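You operate a simulated robot arm through the tools that you are given. There is no shell and no other tool. Be economical: measure what you need, move in short steps, check, and stop when the job is done.

Carry out the task below with a simulated robot arm. There is one attempt and no reset: what you move stays moved.

JOB
Set the side guide with the gauge that the guide card names, clamp it, and put the gauge back. Set down upright: what you pick out.

It is judged by the outcome, as a careful person would: the job done as asked, and still so three seconds after it is handed in. It fails if anything else is knocked over, pushed out of place, dropped, spilled or broken.

ROBOT AND FRAMES
A 6-joint arm with a two-finger parallel gripper on a trunk, on a base that drives. Base frame: it is fixed to the floor where the robot stands at the start and does not move with it; the origin is under the middle of the robot, x ahead of it, y to its left, z up. Lengths are in m, angles in rad, forces in N, time in s.
With the tool pointing down near the work surface it reaches from about 0.36 to 0.82 m from the robot's upright axis, wherever it stands. Its first joint turns from -2.897 to 2.897 rad. Places, roughly: gap in the guide bracket [0.4, -0.1, 0.9]; guide slide lever [0.5, -0.1, 0.8]; roller conveyor [0.8, -0.8, 0.5]; setting gauge [-0.25, -1.75, 0.75]; side guide [0.6, -0.2, 0.9]. Payload 3.91 kg.
The tool frame sits at the grasp point between the pads (the TCP): z along the fingers, y along the line on which they close. The tips reach 0.03 m beyond it. Largest opening 0.11 m; finger width 0.02, thickness 0.01; the body of the gripper, 0.048 by 0.112 m, starts 0.055 m behind the TCP.
Orientation is told as [roll, pitch, yaw] about the base's x, y, z axes, in that order, counted from this pose: with the fingers straight down and closing along the base's y, the tool's x points along the base's -x, its y along +y and its z along -z.

CONTROLS
- The arm moves only by the tool send_rows. Its argument "targets" is a list of rows, each a list of 3 entries, a list of its own where there are three numbers: the shift along the tool's x, y, z in units of 150 mm (1.0 is 150 mm), then the turn, a rotation vector about the tool's x, y, z in units of 90 degrees (1.0 is 90 degrees), then the opening, from 0 (shut) to 1 (fully open). In form: [[[x, y, z], [rx, ry, rz], gripper], ...]. A call has 1 to 10 rows; each row is the pose to reach, as a shift and turn from the pose commanded when the call began, along the tool's axes at that moment. A call with a number of a shift or a turn outside -1 to 1 is refused whole. A row lasts 0.2 s, in which the tool goes at most 0.05 m and 0.15 rad; a call with a longer step from one row to the next is refused whole, and so is a gripper value outside its range. A pose out of reach is approached as far as the arm can. The call stops where the force on the tool passes 40 N (or 10 N more than at its start, if that is more) or the arm is blocked; 0.2 s more then pass. Each finger travels about 0.045 m/s and halts on what it meets, pressing with about 40 N; the grip force reading is that of the motor and also rises with nothing between the fingers. The clock runs only during rows and for 0.2 s after the last one: add rows that repeat a pose to give the fingers time. It gives the time, the measured TCP pose, the force on the tool (base axes), the opening and the grip force at its end, in the units of the frame above (readings bear some noise), with the torque about the TCP (base axes, N m) and any sound that the robot's microphone picked up.
- Cameras (640 x 400 px; columns grow to the right, rows downward): "scene" is now at [0.0002, 0.1011, 1.4847]; the picture's right is [-0.47, -0.88, 0.00], its down [-0.46, 0.25, -0.85] and it looks along [0.75, -0.40, -0.52] (base axes); focal length 286 px, centre (320, 200). "wrist" rides on the gripper at [0.077, 0.007, -0.114] in the tool frame; the picture's right is [-0.09, 1.00, 0.00], its down [-0.80, -0.07, -0.59] and it looks along [-0.59, -0.05, 0.80] (tool axes); focal length 270 px, centre (320, 200). There is no depth. A picture from a camera that has moved, and an enlarged one, comes with that camera's place and axes in the base frame and with its lens.
- snapshot(camera): a new picture of that camera. It takes no simulated time.
- slide_trunk(by): slides the trunk up (or, below 0, down) by that many m; the arm and the scene camera ride with it, the base frame stays. It gives what a move gives, with no picture.
- base_move(legs): drives the robot by 1 to 6 legs, each [ahead, turn to the left] in m and rad, along the robot's own axes; the way and the turn of a leg run together, so that a leg with both is an arc; at most 1.5 m and 3.142 rad a leg. The arm and the cameras ride along, it lands a little off, and it stops where it bumps. It gives what a move gives.
- pan_tilt(pan, tilt): turns the head with the scene camera to pan (to the left, within 2.705 rad either way) and tilt (down, from -0.506 to 1.204), counted from straight ahead of the robot. It gives what a move gives.
- enlarge(camera, box): a new picture of the part [left, top, right, bottom] of that camera's present view, enlarged. It takes no simulated time.
- hand_in(): hands the job in; it is judged then, once.

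Go step by step. Nothing tells you exact positions but the pictures and the camera data: compare them with the known pose of the tool, close in by small moves and look again before you grip or let go. The budget is 120 turns and 90 pictures, counting those below and the enlarged ones. Unless the task says otherwise, let go and move clear before handing in, and close with one line.

The tools are called after ">>>" as name(argument=value, ...) on one line, values as JSON. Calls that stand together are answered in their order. send_rows: Moves the arm, as the interface text tells. Its arguments: {"type":"object","properties":{"targets":{"type":"array","items":{"type":"array"}}},"required":["targets"]} The other tools are called the same way: slide_trunk (by) slides the trunk up or down; base_move (legs) drives the base; pan_tilt (pan, tilt) turns the head that bears the scene camera; snapshot (camera) takes a picture; enlarge (camera, box) takes an enlarged picture of a part of a camera's view; hand_in () hands the job in.

At the start:

```text
time_s: 0.0
position: [0.4509, -0.294, 1.1737]
orientation: [0.0, 0.001, -0.008]
wrist_force: [-0.4, 0.2, 0.2]
moment: [0.0, -0.01, 0.02]
width: 0.1099
grasp_force: 0.1
trunk travel left (down, up): [-0.425, 0.185]
robot x, y, heading: [-0.002, -0.0063, 0.005]
head pan, tilt: [-0.492, 0.552]
```

scene: 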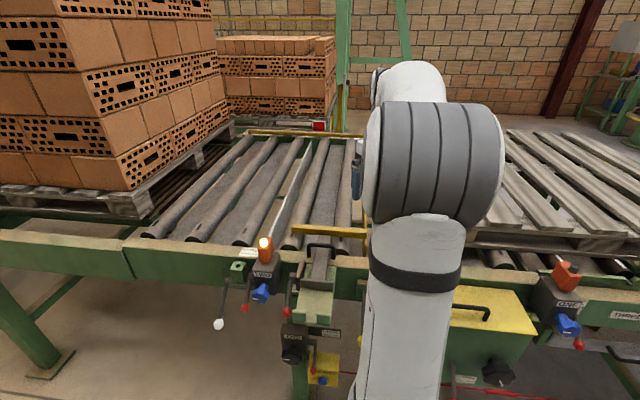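
wrist: 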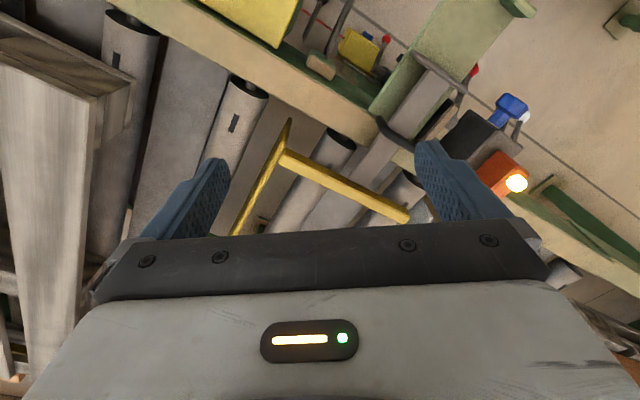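

I see the conveyor, the lit orange beacon by one station, and labels such as "TWO", "ONE" and "THREE". I'll enlarge the working area to look for the guide card and the guide mechanism.

>>> enlarge(camera="scene", box=[200, 210, 380, 400])

>>> enlarge(camera="scene", box=[440, 240, 640, 400])

>>> enlarge(camera="wrist", box=[200, 0, 560, 240])

```text
2.11 times, centred on (290, 305) of scene
camera zoom: at [0.0002, 0.1011, 1.4847], right [-0.47, -0.88, 0.0], down [-0.46, 0.25, -0.85], along [0.75, -0.4, -0.52], focal length 602 px, centre (383, -21)
```

zoom: 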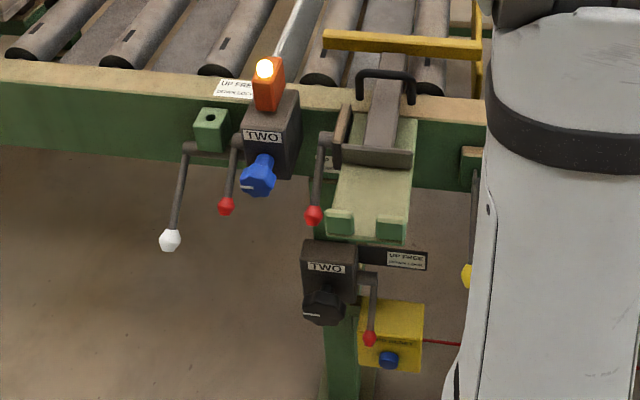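

```text
2.50 times, centred on (540, 320) of scene
camera zoom: at [0.0002, 0.1011, 1.4847], right [-0.47, -0.88, 0.0], down [-0.46, 0.25, -0.85], along [0.75, -0.4, -0.52], focal length 714 px, centre (-230, -100)
```

zoom: 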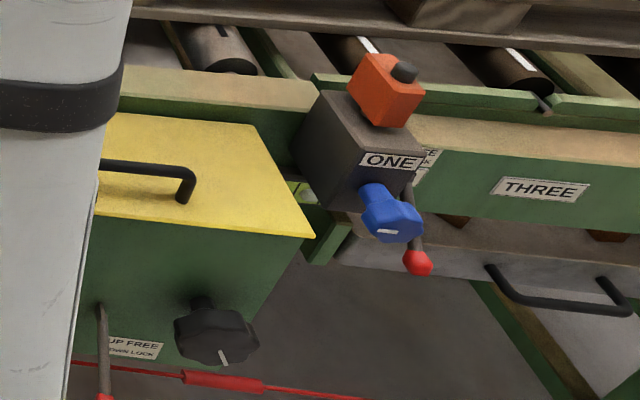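

```text
1.67 times, centred on (380, 120) of wrist
camera zoom: at [0.3745, -0.284, 1.2896], right [0.1, 1.0, 0.0], down [0.8, -0.08, 0.59], along [0.59, -0.06, -0.81], focal length 450 px, centre (220, 333)
```

zoom: 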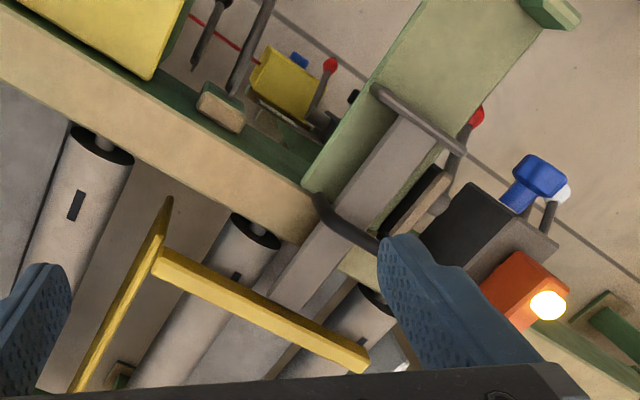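

There is a sliding bar with a black handle on a green bracket, with lock levers marked "UP FREE / DOWN LOCK". I'll look around for the card and the gauges.

>>> pan_tilt(pan=-1.7, tilt=0.4)

>>> snapshot(camera="scene")

>>> pan_tilt(pan=0.2, tilt=0.6)

>>> snapshot(camera="scene")

```text
time_s: 1.4
position: [0.4517, -0.2925, 1.1737]
orientation: [0.0, 0.001, -0.006]
wrist_force: [0.3, 1.4, -0.5]
moment: [-0.01, 0.0, -0.02]
width: 0.1101
grasp_force: 0.1
trunk travel left (down, up): [-0.425, 0.185]
robot x, y, heading: [-0.0025, -0.0086, -0.002]
head pan, tilt: [-1.7, 0.4]
```

```text
84 pictures are left
camera scene: at [-0.0907, 0.0516, 1.4986], right [-0.99, 0.13, 0.0], down [0.05, 0.39, -0.92], along [-0.12, -0.91, -0.39], focal length 286 px, centre (320, 200)
```

scene: 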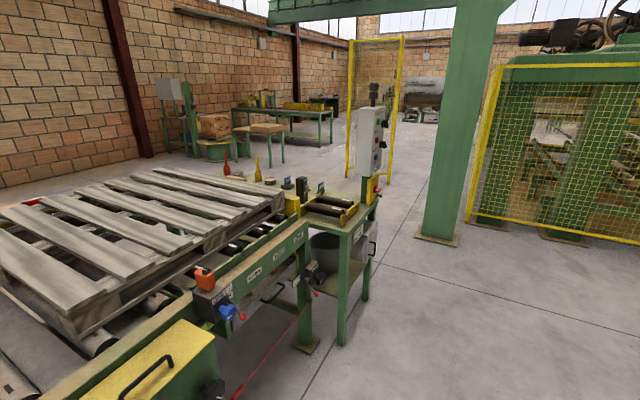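

```text
time_s: 3.3
position: [0.4515, -0.2919, 1.1736]
orientation: [0.0, 0.0, -0.008]
wrist_force: [-1.2, 0.0, 0.3]
moment: [-0.01, -0.03, 0.0]
width: 0.1099
grasp_force: 0.0
trunk travel left (down, up): [-0.425, 0.185]
robot x, y, heading: [0.0002, -0.0097, 0.005]
head pan, tilt: [0.201, 0.6]
```

```text
83 pictures are left
camera scene: at [0.0077, 0.1611, 1.4803], right [0.2, -0.98, 0.0], down [-0.55, -0.11, -0.83], along [0.81, 0.16, -0.56], focal length 286 px, centre (320, 200)
```

scene: 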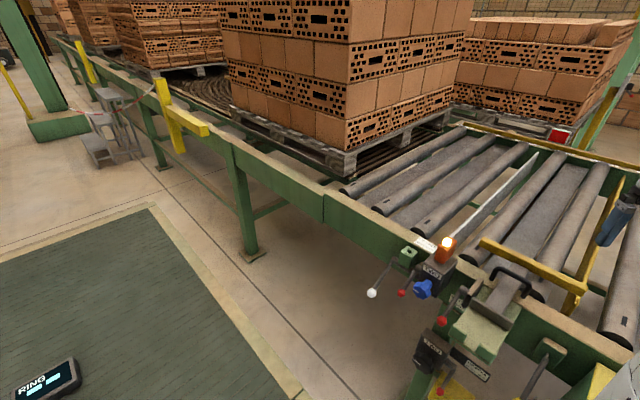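

The small stand near [-0.25,-1.75] holds yellow and red things, possibly the gauges and card. I'll enlarge both the bracket and the stand.

>>> enlarge(camera="scene", box=[360, 210, 620, 400])

>>> pan_tilt(pan=-1.7, tilt=0.4)

>>> enlarge(camera="scene", box=[210, 130, 400, 260])

>>> enlarge(camera="scene", box=[270, 165, 390, 240])

```text
2.11 times, centred on (490, 305) of scene
camera zoom: at [0.0077, 0.1611, 1.4803], right [0.2, -0.98, 0.0], down [-0.55, -0.11, -0.83], along [0.81, 0.16, -0.56], focal length 602 px, centre (-38, -21)
```

zoom: 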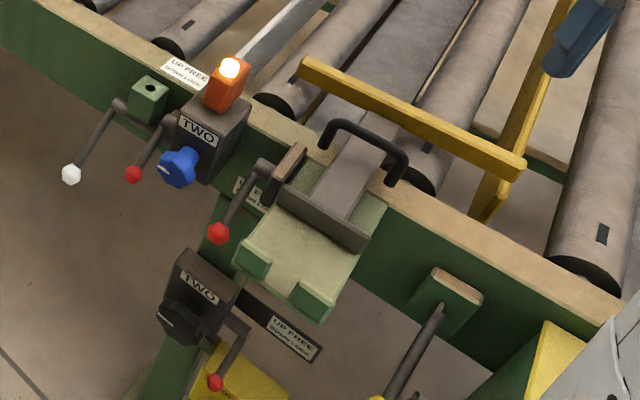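

```text
time_s: 5.2
position: [0.4512, -0.294, 1.1747]
orientation: [-0.002, 0.001, -0.006]
wrist_force: [0.3, 0.1, 0.1]
moment: [0.02, 0.01, 0.03]
width: 0.1099
grasp_force: 0.1
trunk travel left (down, up): [-0.425, 0.185]
robot x, y, heading: [-0.0039, -0.0084, 0.001]
head pan, tilt: [-1.7, 0.4]
```

```text
3.08 times, centred on (305, 195) of scene
camera zoom: at [-0.0907, 0.0516, 1.4986], right [-0.99, 0.13, 0.0], down [0.05, 0.39, -0.92], along [-0.12, -0.91, -0.39], focal length 879 px, centre (366, 215)
```

zoom: 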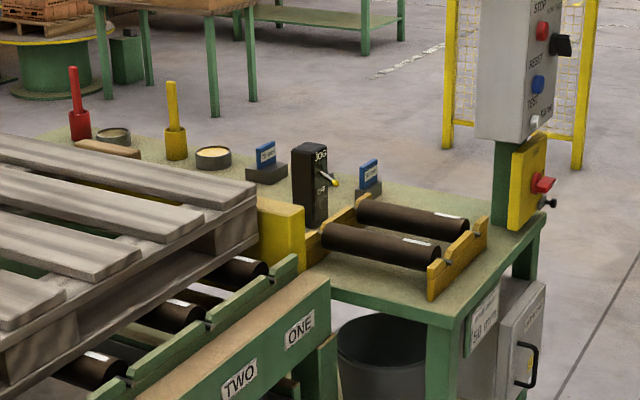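

```text
5.33 times, centred on (330, 202) of scene
camera zoom: at [-0.0907, 0.0516, 1.4986], right [-0.99, 0.13, 0.0], down [0.05, 0.39, -0.92], along [-0.12, -0.91, -0.39], focal length 1524 px, centre (267, 187)
```

zoom: 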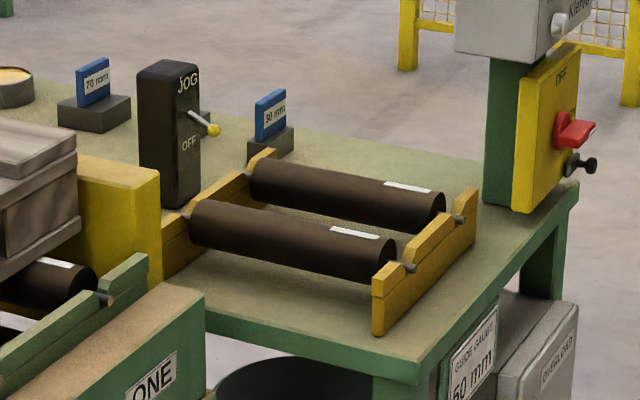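

The card on the stand's leg seems to read "GUIDE GAUGE 50 mm", and blue gauges stand on dark bases. I'll confirm the card and gauges, then look closely at the bracket.

>>> enlarge(camera="scene", box=[340, 215, 390, 250])

>>> enlarge(camera="scene", box=[270, 165, 340, 210])

>>> pan_tilt(pan=-0.1, tilt=0.8)

>>> enlarge(camera="scene", box=[270, 120, 510, 270])

```text
11.43 times, centred on (365, 232) of scene
camera zoom: at [-0.0907, 0.0516, 1.4986], right [-0.99, 0.13, 0.0], down [0.05, 0.39, -0.92], along [-0.12, -0.91, -0.39], focal length 3266 px, centre (-194, -171)
```

zoom: 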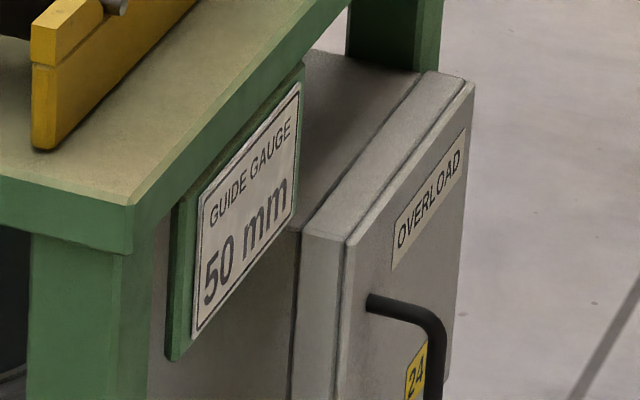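

```text
8.89 times, centred on (305, 188) of scene
camera zoom: at [-0.0907, 0.0516, 1.4986], right [-0.99, 0.13, 0.0], down [0.05, 0.39, -0.92], along [-0.12, -0.91, -0.39], focal length 2540 px, centre (453, 311)
```

zoom: 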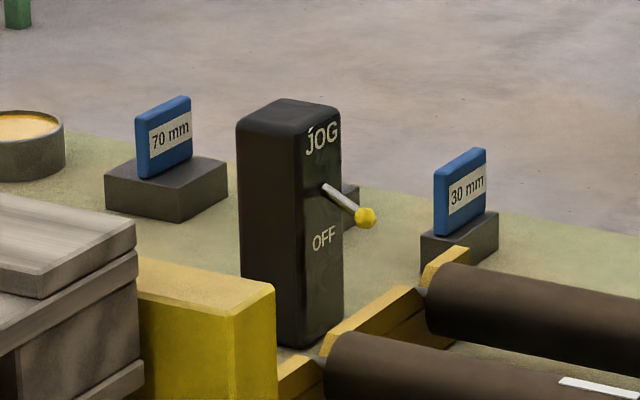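

```text
time_s: 6.8
position: [0.4516, -0.2932, 1.1741]
orientation: [-0.001, 0.003, -0.009]
wrist_force: [0.3, 0.8, 0.7]
moment: [0.03, -0.01, 0.02]
width: 0.11
grasp_force: 0.1
trunk travel left (down, up): [-0.425, 0.185]
robot x, y, heading: [-0.004, -0.0066, 0.002]
head pan, tilt: [-0.099, 0.799]
```

```text
2.67 times, centred on (390, 195) of scene
camera zoom: at [0.0013, 0.1355, 1.4635], right [-0.1, -1.0, 0.0], down [-0.71, 0.07, -0.7], along [0.69, -0.07, -0.72], focal length 762 px, centre (133, 213)
```

zoom: 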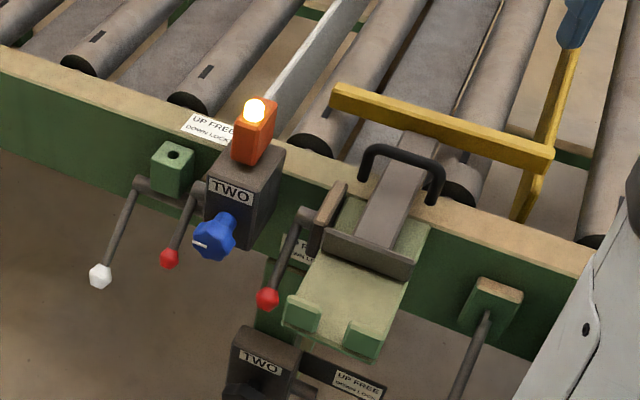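

The 50 mm gauge must be hidden behind the JOG box. Now I'll look closely at the bracket and clamp levers.

>>> enlarge(camera="scene", box=[355, 165, 445, 265])

>>> enlarge(camera="scene", box=[300, 160, 400, 240])

>>> enlarge(camera="scene", box=[345, 230, 425, 300])

```text
4.00 times, centred on (400, 215) of scene
camera zoom: at [0.0013, 0.1355, 1.4635], right [-0.1, -1.0, 0.0], down [-0.71, 0.07, -0.7], along [0.69, -0.07, -0.72], focal length 1143 px, centre (0, 140)
```

zoom: 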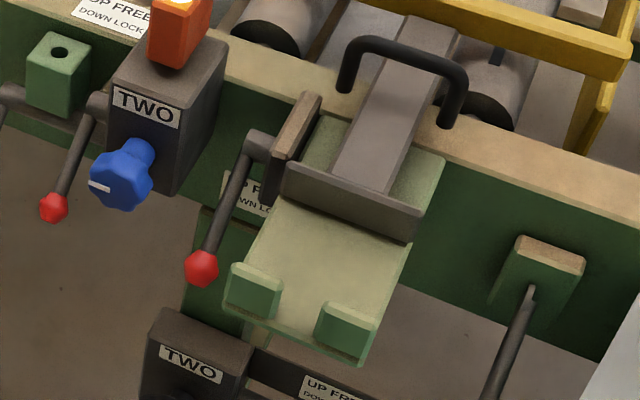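

```text
5.00 times, centred on (350, 200) of scene
camera zoom: at [0.0013, 0.1355, 1.4635], right [-0.1, -1.0, 0.0], down [-0.71, 0.07, -0.7], along [0.69, -0.07, -0.72], focal length 1429 px, centre (170, 200)
```

zoom: 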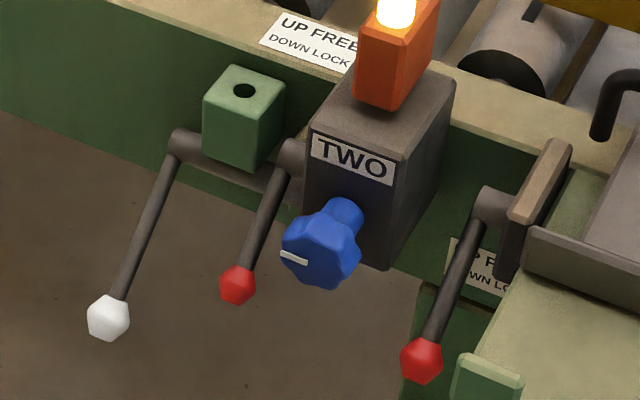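

```text
5.71 times, centred on (385, 265) of scene
camera zoom: at [0.0013, 0.1355, 1.4635], right [-0.1, -1.0, 0.0], down [-0.71, 0.07, -0.7], along [0.69, -0.07, -0.72], focal length 1633 px, centre (-51, -171)
```

zoom: 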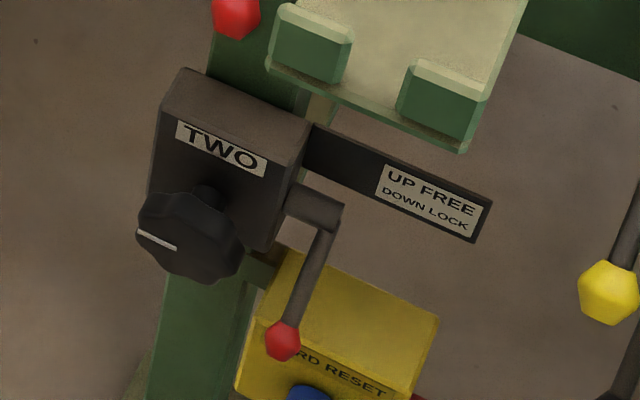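

The clamp for the guide appears to be the red-knobbed lever beside the bracket, hanging down (locked). First I'll raise the trunk and drive along the conveyor to the stand to see the gauges closely.

>>> slide_trunk(by=0.15)

>>> base_move(legs=[[0, -2.178], [1.2, 0]])

>>> pan_tilt(pan=1.0, tilt=0.6)

>>> snapshot(camera="scene")

```text
time_s: 8.6
position: [0.4507, -0.2923, 1.3229]
orientation: [-0.001, 0.003, -0.006]
wrist_force: [0.6, -0.5, -0.3]
moment: [-0.01, 0.01, 0.0]
width: 0.1099
grasp_force: 0.1
trunk travel left (down, up): [-0.575, 0.035]
robot x, y, heading: [0.0005, -0.0083, 0.002]
head pan, tilt: [-0.099, 0.799]
```

```text
time_s: 19.6
position: [-1.1397, -1.196, 1.3241]
orientation: [0.001, 0.001, -2.175]
wrist_force: [0.9, -0.4, -0.7]
moment: [-0.02, -0.02, -0.01]
width: 0.11
grasp_force: 0.1
trunk travel left (down, up): [-0.575, 0.035]
robot x, y, heading: [-0.653, -0.981, -2.162]
head pan, tilt: [-0.099, 0.799]
```

```text
time_s: 21.0
position: [-1.1391, -1.1968, 1.3243]
orientation: [-0.001, 0.001, -2.177]
wrist_force: [-0.5, 0.0, 0.2]
moment: [-0.02, 0.0, 0.02]
width: 0.1101
grasp_force: 0.1
trunk travel left (down, up): [-0.575, 0.035]
robot x, y, heading: [-0.6537, -0.9799, -2.164]
head pan, tilt: [1.0, 0.6]
```

```text
73 pictures are left
camera scene: at [-0.4523, -1.0809, 1.6303], right [-0.92, -0.4, 0.0], down [-0.22, 0.52, -0.82], along [0.33, -0.76, -0.57], focal length 286 px, centre (320, 200)
```

scene: 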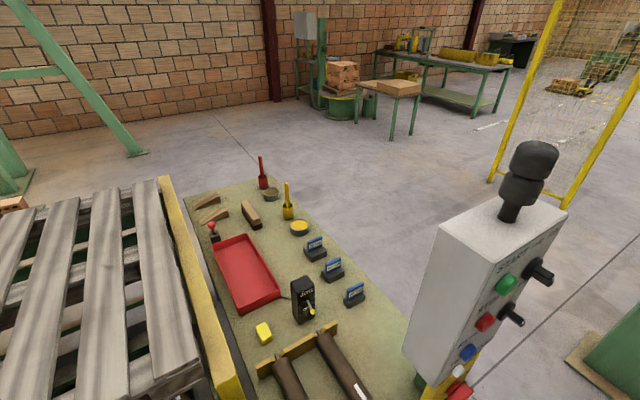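

Three gauges stand in a row on their bases near the table's far edge. I'll enlarge them to read which is 50 mm and see their shape.

>>> enlarge(camera="scene", box=[295, 225, 375, 315])

>>> base_move(legs=[[1.2, 0], [0, 1.571], [0.84, 0], [0, 1.571]])

>>> pan_tilt(pan=0.0, tilt=0.8)

>>> snapshot(camera="scene")

```text
4.44 times, centred on (335, 270) of scene
camera zoom: at [-0.4523, -1.0809, 1.6303], right [-0.92, -0.4, 0.0], down [-0.22, 0.52, -0.82], along [0.33, -0.76, -0.57], focal length 1270 px, centre (253, -111)
```

zoom: 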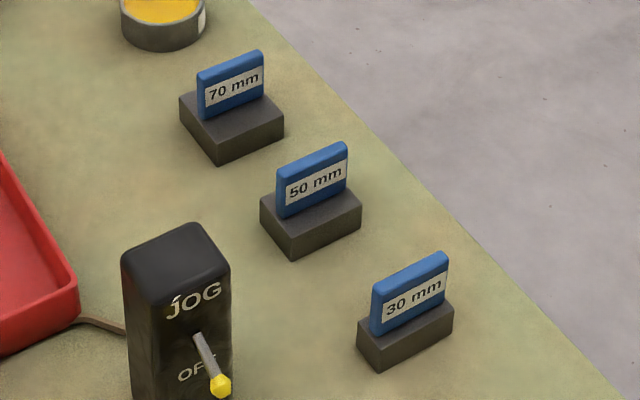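

```text
time_s: 28.0
position: [-1.7899, -2.2188, 1.3272]
orientation: [0.009, -0.003, -2.08]
wrist_force: [-2.3, 6.1, -0.4]
moment: [0.05, 0.05, 0.21]
width: 0.1086
grasp_force: 0.1
trunk travel left (down, up): [-0.575, 0.035]
robot x, y, heading: [-1.3267, -1.9716, -2.119]
head pan, tilt: [1.0, 0.6]
stopped in leg 2: the robot was blocked; the commanded pose is now the measured one
```

```text
time_s: 29.3
position: [-1.7908, -2.2237, 1.3275]
orientation: [0.001, -0.008, -2.09]
wrist_force: [-6.2, 4.9, 4.0]
moment: [-0.19, -0.24, 0.04]
width: 0.1059
grasp_force: 0.1
trunk travel left (down, up): [-0.575, 0.035]
robot x, y, heading: [-1.3375, -1.977, -2.208]
head pan, tilt: [0.0, 0.799]
```

```text
71 pictures are left
camera scene: at [-1.1779, -1.9577, 1.6181], right [-0.81, 0.59, -0.02], down [0.4, 0.53, -0.75], along [-0.43, -0.61, -0.66], focal length 286 px, centre (320, 200)
```

scene: 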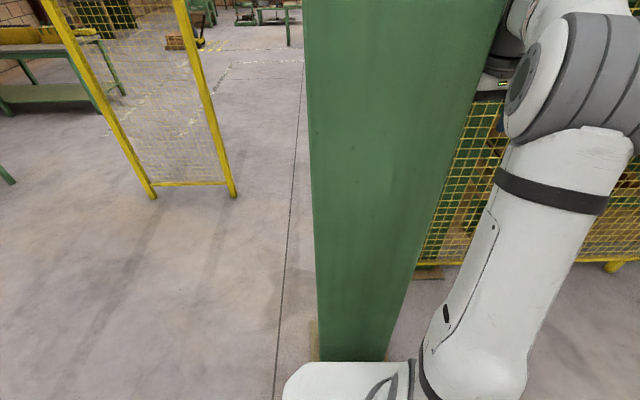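

The middle gauge reads 50 mm. My drive was stopped by the green column; I'll back off, turn earlier and go round to the table's far side.

>>> base_move(legs=[[-0.33, 0]])

>>> snapshot(camera="scene")

>>> pan_tilt(pan=1.3, tilt=0.6)

>>> snapshot(camera="scene")

```text
time_s: 30.0
position: [-1.799, -2.2194, 1.3212]
orientation: [0.009, 0.139, -2.213]
wrist_force: [-0.3, 1.4, 0.9]
moment: [-0.05, 0.07, -0.02]
width: 0.11
grasp_force: 0.1
trunk travel left (down, up): [-0.575, 0.035]
robot x, y, heading: [-1.3938, -1.9804, -2.497]
head pan, tilt: [0.0, 0.799]
stopped in leg 1: the robot was blocked; the commanded pose is now the measured one
```

```text
70 pictures are left
camera scene: at [-1.1416, -1.9555, 1.6145], right [-0.6, 0.8, -0.01], down [0.5, 0.36, -0.79], along [-0.62, -0.48, -0.61], focal length 286 px, centre (320, 200)
```

scene: 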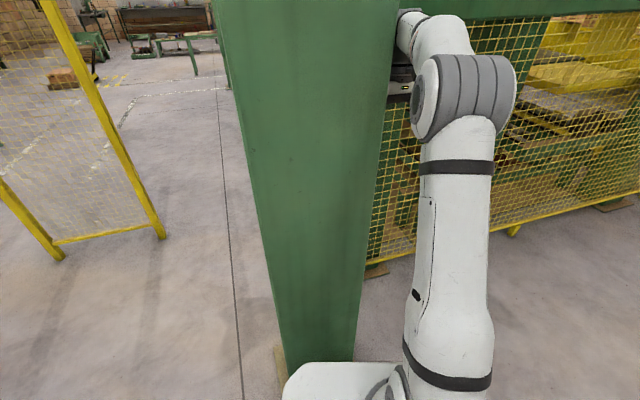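

```text
time_s: 31.5
position: [-1.8231, -2.2498, 1.3199]
orientation: [0.036, 0.141, -2.153]
wrist_force: [-0.5, -0.1, 0.1]
moment: [0.03, 0.01, -0.02]
width: 0.1101
grasp_force: 0.0
trunk travel left (down, up): [-0.575, 0.035]
robot x, y, heading: [-1.4294, -1.9858, -2.624]
head pan, tilt: [1.3, 0.6]
```

```text
69 pictures are left
camera scene: at [-1.1089, -2.0202, 1.6303], right [-0.96, -0.24, 0.12], down [-0.22, 0.47, -0.85], along [0.15, -0.85, -0.51], focal length 286 px, centre (320, 200)
```

scene: 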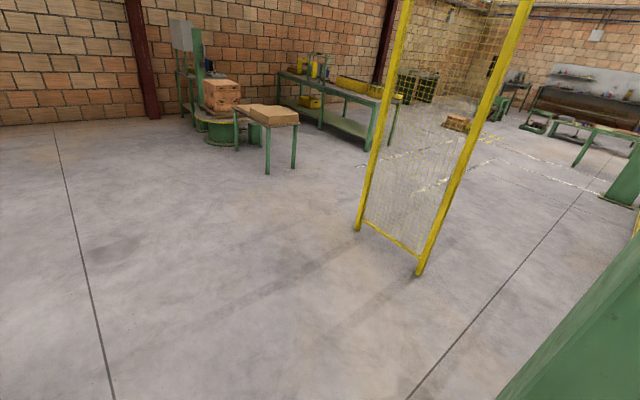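

The drive back was blocked and the robot looks slightly tilted, so the gripper may be hooked on the column. I'll look with the wrist camera before moving anything.

>>> snapshot(camera="wrist")

>>> pan_tilt(pan=-0.4, tilt=0.3)

>>> snapshot(camera="scene")

```text
68 pictures are left
camera wrist: at [-1.7872, -2.1991, 1.4456], right [0.78, -0.62, 0.02], down [-0.56, -0.68, 0.47], along [-0.28, -0.38, -0.88], focal length 270 px, centre (320, 200)
```

wrist: 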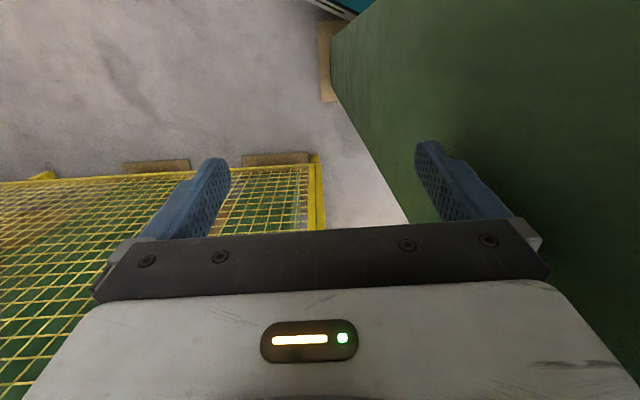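

```text
time_s: 33.2
position: [-1.8242, -2.2517, 1.3203]
orientation: [0.032, 0.136, -2.149]
wrist_force: [0.0, -0.3, -0.7]
moment: [-0.02, 0.0, -0.01]
width: 0.1103
grasp_force: 0.0
trunk travel left (down, up): [-0.575, 0.035]
robot x, y, heading: [-1.427, -1.9893, -2.617]
head pan, tilt: [-0.4, 0.3]
```

```text
67 pictures are left
camera scene: at [-1.2243, -1.9408, 1.6623], right [-0.13, 0.99, -0.08], down [0.2, -0.05, -0.98], along [-0.97, -0.14, -0.19], focal length 286 px, centre (320, 200)
```

scene: 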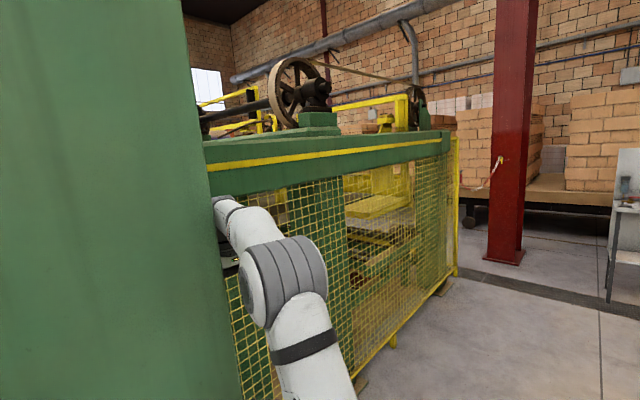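

The wrist is free of force and the gripper lies just beside the column. I'll try a short straight back-up and check the attitude.

>>> base_move(legs=[[-0.08, 0]])

>>> pan_tilt(pan=-0.4, tilt=1.0)

>>> snapshot(camera="scene")

```text
time_s: 34.0
position: [-1.8483, -2.2571, 1.2656]
orientation: [0.137, 0.408, -2.142]
wrist_force: [-0.3, 0.7, -0.2]
moment: [-0.03, -0.03, 0.0]
width: 0.1101
grasp_force: 0.2
trunk travel left (down, up): [-0.575, 0.035]
robot x, y, heading: [-1.4273, -1.9812, -2.676]
head pan, tilt: [-0.4, 0.3]
stopped in leg 1: the robot was blocked; the commanded pose is now the measured one
```

```text
time_s: 35.0
position: [-1.8506, -2.2522, 1.2649]
orientation: [0.149, 0.404, -2.132]
wrist_force: [-0.2, -0.1, -0.3]
moment: [-0.03, 0.01, -0.02]
width: 0.1099
grasp_force: 0.1
trunk travel left (down, up): [-0.575, 0.035]
robot x, y, heading: [-1.4291, -1.9816, -2.672]
head pan, tilt: [-0.4, 1.0]
```

```text
66 pictures are left
camera scene: at [-1.1875, -1.9655, 1.5987], right [-0.07, 1.0, -0.07], down [0.77, 0.01, -0.63], along [-0.63, -0.1, -0.77], focal length 286 px, centre (320, 200)
```

scene: 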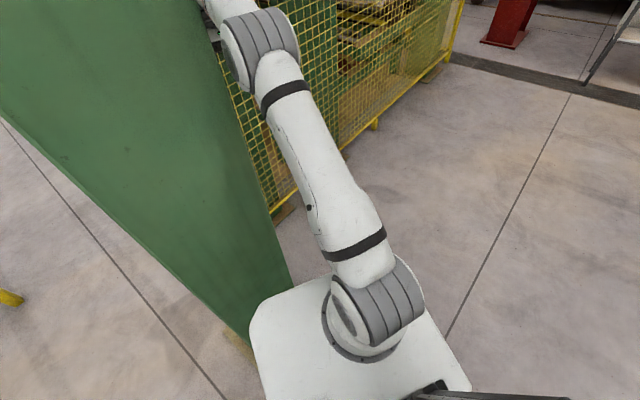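

The arm is compliant but something blocks reversing. I'll look behind and beside the robot to see whether the base or its rear is what touches.

>>> pan_tilt(pan=2.6, tilt=0.9)

>>> snapshot(camera="scene")

>>> pan_tilt(pan=-2.4, tilt=0.9)

>>> snapshot(camera="scene")

```text
time_s: 37.6
position: [-1.8489, -2.2531, 1.2644]
orientation: [0.148, 0.404, -2.133]
wrist_force: [-0.3, 0.1, 0.0]
moment: [0.02, -0.02, 0.0]
width: 0.11
grasp_force: 0.1
trunk travel left (down, up): [-0.575, 0.035]
robot x, y, heading: [-1.4285, -1.9801, -2.674]
head pan, tilt: [2.601, 0.901]
```

```text
65 pictures are left
camera scene: at [-1.0428, -1.9647, 1.5895], right [-0.07, -0.99, 0.08], down [-0.85, 0.01, -0.53], along [0.53, -0.11, -0.84], focal length 286 px, centre (320, 200)
```

scene: 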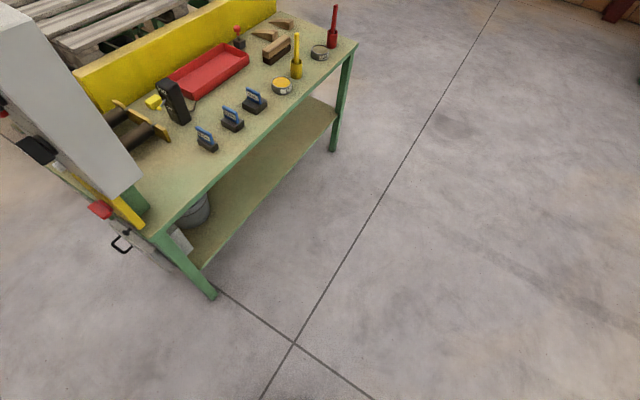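

```text
time_s: 41.6
position: [-1.8502, -2.2546, 1.2646]
orientation: [0.147, 0.405, -2.132]
wrist_force: [0.1, 0.5, 0.5]
moment: [-0.01, -0.01, 0.04]
width: 0.11
grasp_force: 0.2
trunk travel left (down, up): [-0.575, 0.035]
robot x, y, heading: [-1.434, -1.9815, -2.662]
head pan, tilt: [-2.4, 0.901]
```

```text
64 pictures are left
camera scene: at [-1.093, -1.8858, 1.5885], right [0.93, -0.35, -0.08], down [-0.33, -0.78, -0.53], along [0.12, 0.52, -0.84], focal length 286 px, centre (320, 200)
```

scene: 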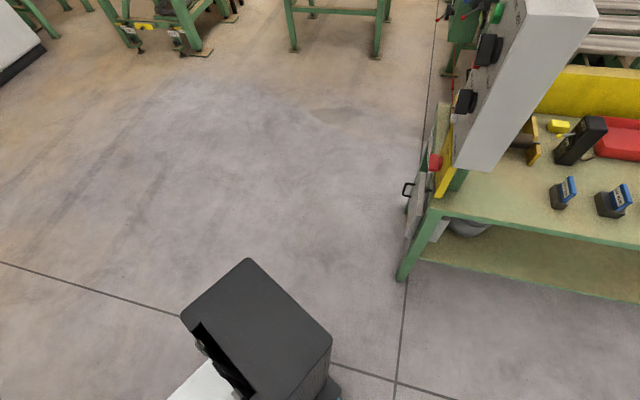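

The rear is clear, so the arm is simply wedged against the column's side face. I'll turn slightly right to swing the arm away from the column.

>>> base_move(legs=[[0, -0.15]])

>>> pan_tilt(pan=-0.4, tilt=0.8)

>>> snapshot(camera="scene")

```text
time_s: 42.3
position: [-1.9328, -2.2816, 1.1478]
orientation: [0.213, 0.501, -2.089]
wrist_force: [-1.2, 0.2, 8.5]
moment: [-0.19, 0.28, -0.04]
width: 0.11
grasp_force: 0.0
trunk travel left (down, up): [-0.575, 0.035]
robot x, y, heading: [-1.4297, -1.9786, -2.673]
head pan, tilt: [-2.4, 0.901]
stopped in leg 1: the robot was blocked; the commanded pose is now the measured one
```

```text
time_s: 44.2
position: [-1.9994, -2.3305, 1.1253]
orientation: [0.254, 0.579, -2.08]
wrist_force: [0.4, -0.1, -0.8]
moment: [0.02, 0.04, 0.02]
width: 0.1102
grasp_force: 0.0
trunk travel left (down, up): [-0.575, 0.035]
robot x, y, heading: [-1.4284, -1.9775, -2.662]
head pan, tilt: [-0.4, 0.799]
```

```text
63 pictures are left
camera scene: at [-1.372, -2.0786, 1.6135], right [-0.08, 1.0, 0.0], down [0.71, 0.06, -0.7], along [-0.7, -0.06, -0.72], focal length 286 px, centre (320, 200)
```

scene: 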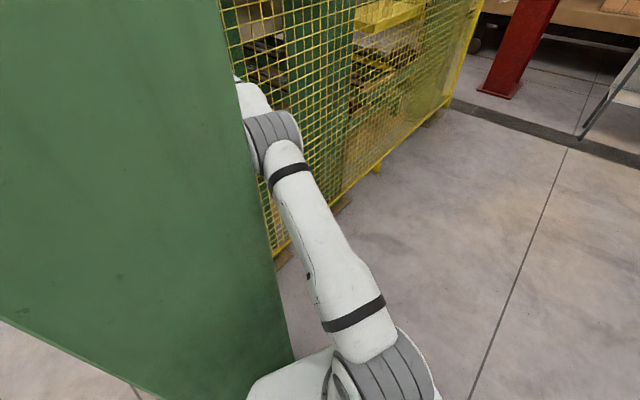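

The robot is level again and the arm slid along the column. I'll check the wrist view to see how the gripper lies relative to the column and fence.

>>> snapshot(camera="wrist")

```text
62 pictures are left
camera wrist: at [-2.0181, -2.3153, 1.2619], right [0.74, -0.65, 0.16], down [-0.67, -0.74, 0.03], along [0.1, -0.13, -0.99], focal length 270 px, centre (320, 200)
```

wrist: 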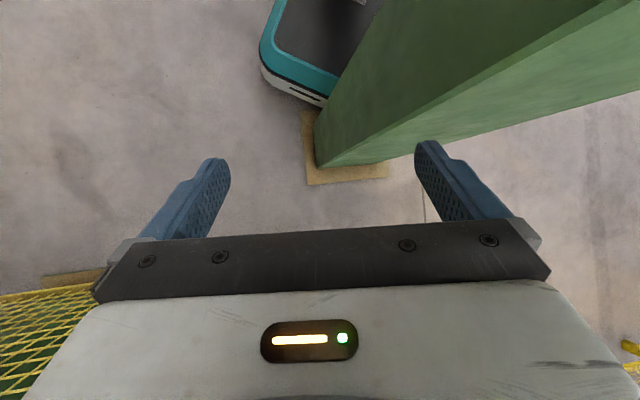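

The column stands beside the arm, with the robot's base nose touching it. I'll shift the gripper away from the column (tool −y), checking force.

>>> send_rows(targets=[[[0, -0.2, 0], [0, 0, 0], 1], [[0, -0.4, 0], [0, 0, 0], 1], [[0, -0.6, 0], [0, 0, 0], 1], [[0, -0.8, 0], [0, 0, 0], 1]])

```text
time_s: 45.2
position: [-2.061, -2.2489, 1.0919]
orientation: [0.263, 0.587, -2.079]
wrist_force: [-0.6, -0.4, 0.1]
moment: [0.05, 0.03, 0.01]
width: 0.1102
grasp_force: 0.1
out of reach, approached as far as the arm can: row 1, 2, 3, 4
trunk travel left (down, up): [-0.575, 0.035]
robot x, y, heading: [-1.4253, -1.9752, -2.661]
head pan, tilt: [-0.4, 0.799]
```

It moved freely. Now I draw the arm back toward the robot along the column.

>>> send_rows(targets=[[[0.2, -0.03, 0.12], [0, 0, 0], 1], [[0.4, -0.06, 0.24], [0, 0, 0], 1], [[0.6, -0.09, 0.36], [0, 0, 0], 1], [[0.8, -0.12, 0.48], [0, 0, 0], 1], [[0.95, -0.15, 0.58], [0, 0, 0], 1]])

>>> snapshot(camera="scene")

```text
time_s: 46.4
position: [-1.9772, -2.101, 1.0928]
orientation: [0.263, 0.589, -2.076]
wrist_force: [0.2, 0.1, -0.2]
moment: [0.02, 0.03, 0.0]
width: 0.1098
grasp_force: 0.1
trunk travel left (down, up): [-0.575, 0.035]
robot x, y, heading: [-1.4308, -1.9768, -2.665]
head pan, tilt: [-0.4, 0.799]
```

```text
61 pictures are left
camera scene: at [-1.3728, -2.0778, 1.6136], right [-0.08, 1.0, 0.0], down [0.71, 0.06, -0.7], along [-0.69, -0.06, -0.72], focal length 286 px, centre (320, 200)
```

scene: 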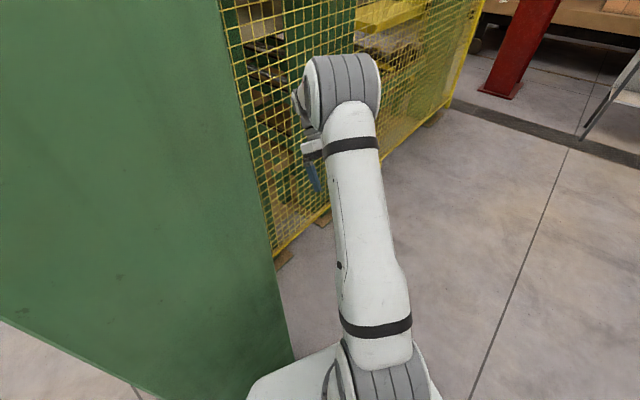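

The arm is clear. Now back away from the column.

>>> base_move(legs=[[-0.35, 0]])

```text
time_s: 48.7
position: [-1.6647, -1.9387, 1.0926]
orientation: [0.265, 0.591, -2.088]
wrist_force: [-0.6, -0.2, 0.2]
moment: [0.0, 0.0, 0.03]
width: 0.1101
grasp_force: 0.0
trunk travel left (down, up): [-0.575, 0.035]
robot x, y, heading: [-1.1144, -1.8227, -2.687]
head pan, tilt: [-0.4, 0.799]
```

Free. Now I straighten the tool to vertical and raise it.

>>> send_rows(targets=[[[0.11, 0.03, -0.16], [0.028, -0.077, 0], 1], [[0.22, 0.06, -0.32], [0.057, -0.154, 0], 1], [[0.33, 0.1, -0.48], [0.085, -0.231, 0], 1], [[0.44, 0.13, -0.64], [0.114, -0.308, 0], 1], [[0.55, 0.16, -0.8], [0.142, -0.385, 0], 1]])

>>> base_move(legs=[[0, 1.73]])

>>> pan_tilt(pan=0.3, tilt=0.7)

>>> snapshot(camera="scene")

```text
time_s: 49.9
position: [-1.6711, -1.9331, 1.2392]
orientation: [0.008, -0.01, -2.172]
wrist_force: [0.8, -0.1, 0.4]
moment: [0.0, 0.01, -0.01]
width: 0.1102
grasp_force: 0.0
trunk travel left (down, up): [-0.575, 0.035]
robot x, y, heading: [-1.1167, -1.8228, -2.682]
head pan, tilt: [-0.4, 0.799]
```

```text
time_s: 54.4
position: [-0.9227, -2.359, 1.2401]
orientation: [0.007, -0.007, -0.464]
wrist_force: [0.1, -0.3, -1.1]
moment: [0.01, 0.01, 0.01]
width: 0.1098
grasp_force: 0.1
trunk travel left (down, up): [-0.575, 0.035]
robot x, y, heading: [-1.1498, -1.8478, -0.974]
head pan, tilt: [-0.4, 0.799]
```

```text
time_s: 55.5
position: [-0.9238, -2.361, 1.2396]
orientation: [0.01, -0.007, -0.463]
wrist_force: [-0.1, -0.6, -0.1]
moment: [0.02, -0.02, -0.03]
width: 0.1102
grasp_force: 0.0
trunk travel left (down, up): [-0.575, 0.035]
robot x, y, heading: [-1.1486, -1.8482, -0.979]
head pan, tilt: [0.3, 0.7]
```

```text
60 pictures are left
camera scene: at [-1.0017, -1.7527, 1.6218], right [-0.63, -0.78, 0.0], down [-0.5, 0.4, -0.76], along [0.6, -0.48, -0.64], focal length 286 px, centre (320, 200)
```

scene: 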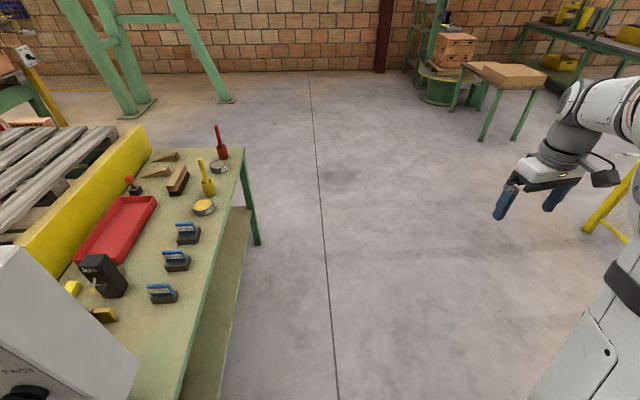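

Clear view: the 50 mm gauge is the middle one at about (-0.18, -1.77), near the far edge. I'll drive alongside and face it.

>>> base_move(legs=[[0, 0.372], [0.75, 0], [0, 1.57]])

>>> pan_tilt(pan=0.0, tilt=0.8)

>>> snapshot(camera="scene")

>>> snapshot(camera="wrist")

```text
time_s: 64.6
position: [-0.1505, -1.8603, 1.2402]
orientation: [0.008, -0.007, 1.522]
wrist_force: [-0.6, -1.0, 0.1]
moment: [0.06, 0.03, -0.02]
width: 0.1101
grasp_force: 0.0
trunk travel left (down, up): [-0.575, 0.035]
robot x, y, heading: [-0.4946, -2.2873, 0.992]
head pan, tilt: [0.3, 0.7]
```

```text
time_s: 65.4
position: [-0.1488, -1.8613, 1.2404]
orientation: [0.01, -0.007, 1.521]
wrist_force: [0.2, -0.6, 0.2]
moment: [-0.03, -0.02, 0.02]
width: 0.1099
grasp_force: 0.0
trunk travel left (down, up): [-0.575, 0.035]
robot x, y, heading: [-0.4926, -2.2923, 0.996]
head pan, tilt: [0.0, 0.799]
```

```text
59 pictures are left
camera scene: at [-0.6203, -2.2065, 1.6135], right [0.84, -0.54, 0.0], down [-0.39, -0.6, -0.7], along [0.38, 0.59, -0.72], focal length 286 px, centre (320, 200)
```

scene: 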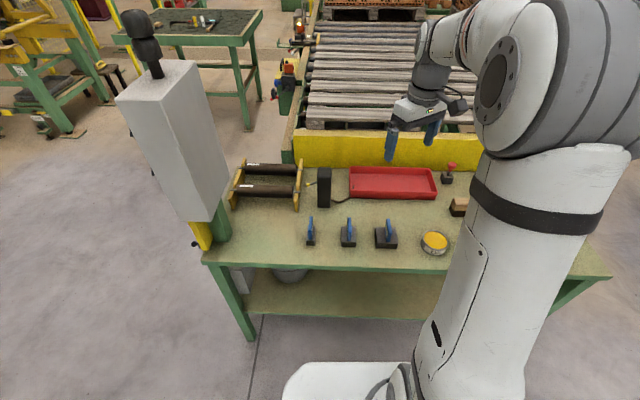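

```text
58 pictures are left
camera wrist: at [-0.1583, -1.9364, 1.3545], right [-0.99, 0.14, 0.01], down [0.12, 0.79, 0.6], along [0.07, 0.59, -0.8], focal length 270 px, centre (320, 200)
```

wrist: 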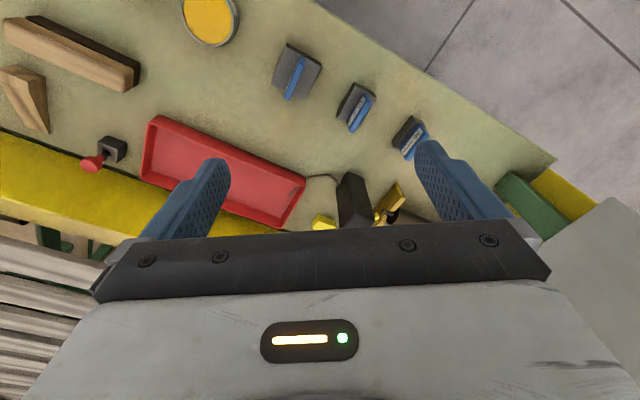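

The gauges are dark blocks of 30/50/70 mm width with a blue fin handle; the row is parallel to the slide direction. I'll zoom to locate the 50 mm one.

>>> enlarge(camera="scene", box=[290, 200, 410, 275])

>>> enlarge(camera="wrist", box=[260, 30, 440, 170])

```text
5.33 times, centred on (350, 238) of scene
camera zoom: at [-0.6203, -2.2065, 1.6135], right [0.84, -0.54, 0.0], down [-0.39, -0.6, -0.7], along [0.38, 0.59, -0.72], focal length 1524 px, centre (160, 0)
```

zoom: 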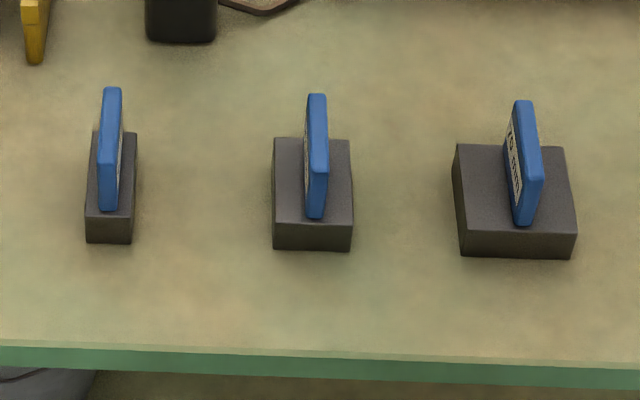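

```text
2.86 times, centred on (350, 100) of wrist
camera zoom: at [-0.1583, -1.9364, 1.3545], right [-0.99, 0.14, 0.01], down [0.12, 0.79, 0.6], along [0.07, 0.59, -0.8], focal length 772 px, centre (234, 486)
```

zoom: 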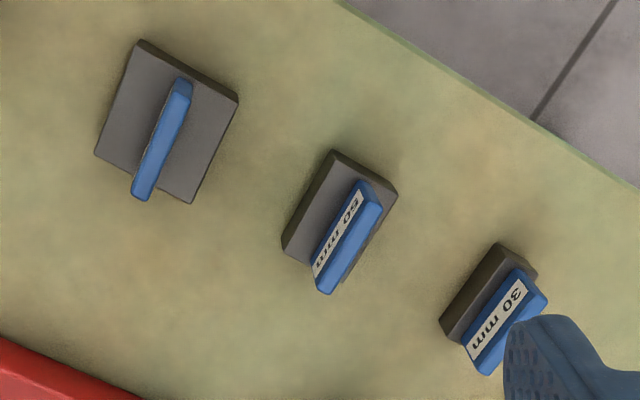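

The 50 mm gauge's fin centre is at about (-0.217, -1.758), top z 0.884, fingers to close across it. I move above it with yaw aligned.

>>> send_rows(targets=[[[-0.133, 0.1, 0.19], [0, 0, 0.073], 0.7], [[-0.266, 0.2, 0.37], [0, 0, 0.146], 0.7], [[-0.4, 0.29, 0.56], [0, 0, 0.219], 0.7], [[-0.53, 0.39, 0.75], [0, 0, 0.292], 0.7], [[-0.663, 0.487, 0.93], [0, 0, 0.3635], 0.7], [[-0.663, 0.487, 0.93], [0, 0, 0.3635], 0.7]])

>>> snapshot(camera="wrist")

>>> enlarge(camera="scene", box=[260, 130, 440, 260])

```text
time_s: 66.8
position: [-0.2206, -1.7566, 1.102]
orientation: [0.011, 0.0, 0.95]
wrist_force: [0.7, -1.1, 0.1]
moment: [0.01, -0.02, 0.01]
width: 0.0766
grasp_force: 0.1
trunk travel left (down, up): [-0.575, 0.035]
robot x, y, heading: [-0.4923, -2.294, 0.998]
head pan, tilt: [0.0, 0.799]
```

```text
55 pictures are left
camera wrist: at [-0.2696, -1.8151, 1.2169], right [-0.76, 0.65, 0.01], down [0.53, 0.61, 0.6], along [0.38, 0.46, -0.8], focal length 270 px, centre (320, 200)
```

wrist: 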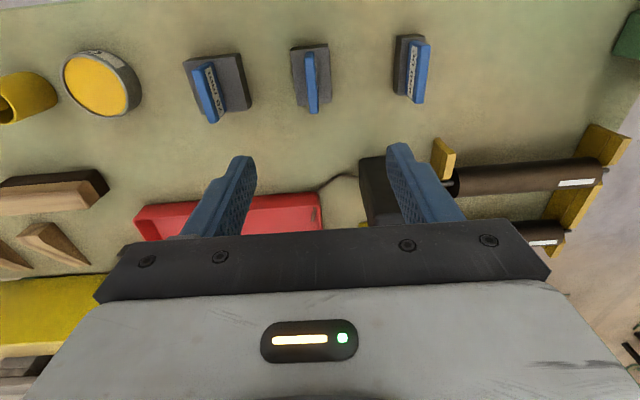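

```text
3.08 times, centred on (350, 195) of scene
camera zoom: at [-0.6208, -2.2068, 1.6135], right [0.84, -0.54, 0.0], down [-0.39, -0.6, -0.7], along [0.38, 0.59, -0.72], focal length 879 px, centre (228, 215)
```

zoom: 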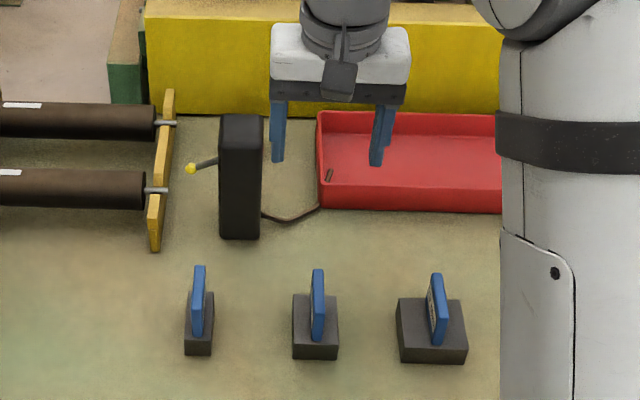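

Alignment is good to a few millimetres. I descend in two stages toward z 0.88.

>>> send_rows(targets=[[[0, -0.04, 0.25], [0, 0, 0], 0.6], [[0, -0.04, 0.5], [0, 0, 0], 0.6], [[0, -0.04, 0.75], [0, 0, 0], 0.6], [[0, -0.04, 1.0], [0, 0, 0], 0.6], [[0, -0.04, 1.0], [0, 0, 0], 0.6]])

>>> snapshot(camera="wrist")

>>> enlarge(camera="scene", box=[300, 180, 400, 260])

```text
time_s: 68.0
position: [-0.2162, -1.7597, 0.9541]
orientation: [0.012, -0.001, 0.949]
wrist_force: [-0.2, 0.8, -0.5]
moment: [-0.02, 0.0, -0.03]
width: 0.0661
grasp_force: 0.0
trunk travel left (down, up): [-0.575, 0.035]
robot x, y, heading: [-0.5012, -2.2923, 0.993]
head pan, tilt: [0.0, 0.799]
```

```text
53 pictures are left
camera wrist: at [-0.2646, -1.8176, 1.0695], right [-0.76, 0.65, 0.01], down [0.53, 0.61, 0.6], along [0.38, 0.46, -0.8], focal length 270 px, centre (320, 200)
```

wrist: 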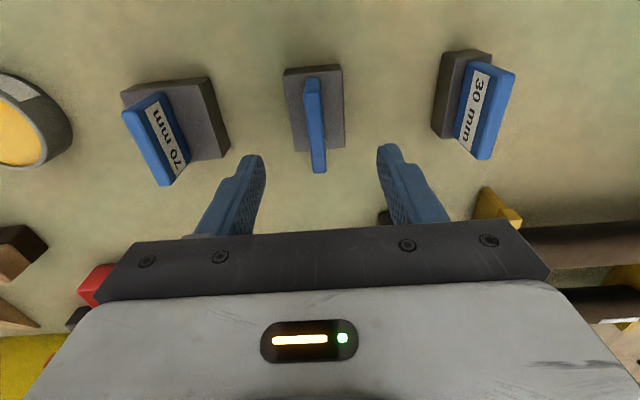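

```text
5.00 times, centred on (350, 220) of scene
camera zoom: at [-0.6208, -2.2065, 1.6135], right [0.84, -0.54, 0.0], down [-0.39, -0.6, -0.7], along [0.38, 0.58, -0.72], focal length 1429 px, centre (170, 100)
```

zoom: 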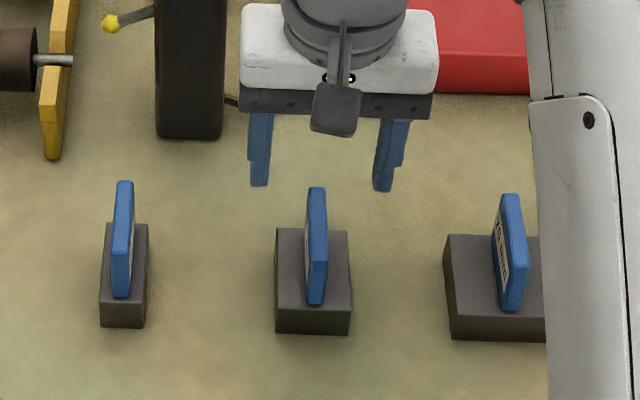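

Centred. I descend the rest and close.

>>> send_rows(targets=[[[0.03, 0, 0.17], [0, 0, 0], 0.6], [[0.03, 0, 0.34], [0, 0, 0], 0.6], [[0.03, 0, 0.47], [0, 0, 0], 0.6], [[0.03, 0, 0.47], [0, 0, 0], 0.6]])

>>> snapshot(camera="wrist")

>>> enlarge(camera="scene", box=[310, 200, 390, 260])

```text
time_s: 69.0
position: [-0.2201, -1.7624, 0.8809]
orientation: [0.01, -0.003, 0.952]
wrist_force: [0.4, -0.1, 0.6]
moment: [0.01, -0.01, 0.01]
width: 0.0663
grasp_force: 0.1
trunk travel left (down, up): [-0.575, 0.035]
robot x, y, heading: [-0.4959, -2.2924, 0.994]
head pan, tilt: [0.0, 0.799]
```

```text
51 pictures are left
camera wrist: at [-0.2686, -1.8203, 0.9967], right [-0.76, 0.65, 0.01], down [0.53, 0.61, 0.59], along [0.38, 0.46, -0.8], focal length 270 px, centre (320, 200)
```

wrist: 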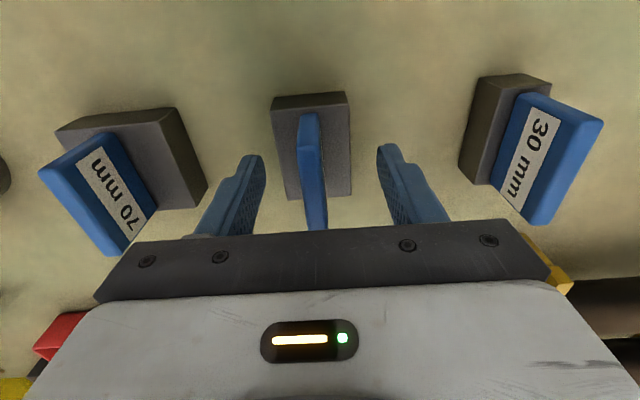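

```text
6.67 times, centred on (350, 230) of scene
camera zoom: at [-0.6207, -2.2063, 1.6135], right [0.84, -0.54, 0.0], down [-0.39, -0.6, -0.7], along [0.38, 0.58, -0.72], focal length 1905 px, centre (120, 0)
```

zoom: 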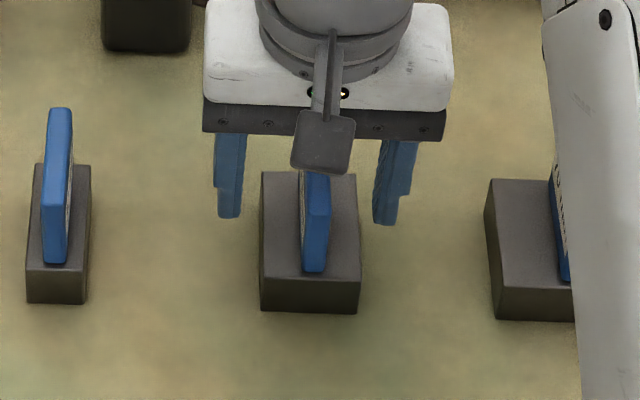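

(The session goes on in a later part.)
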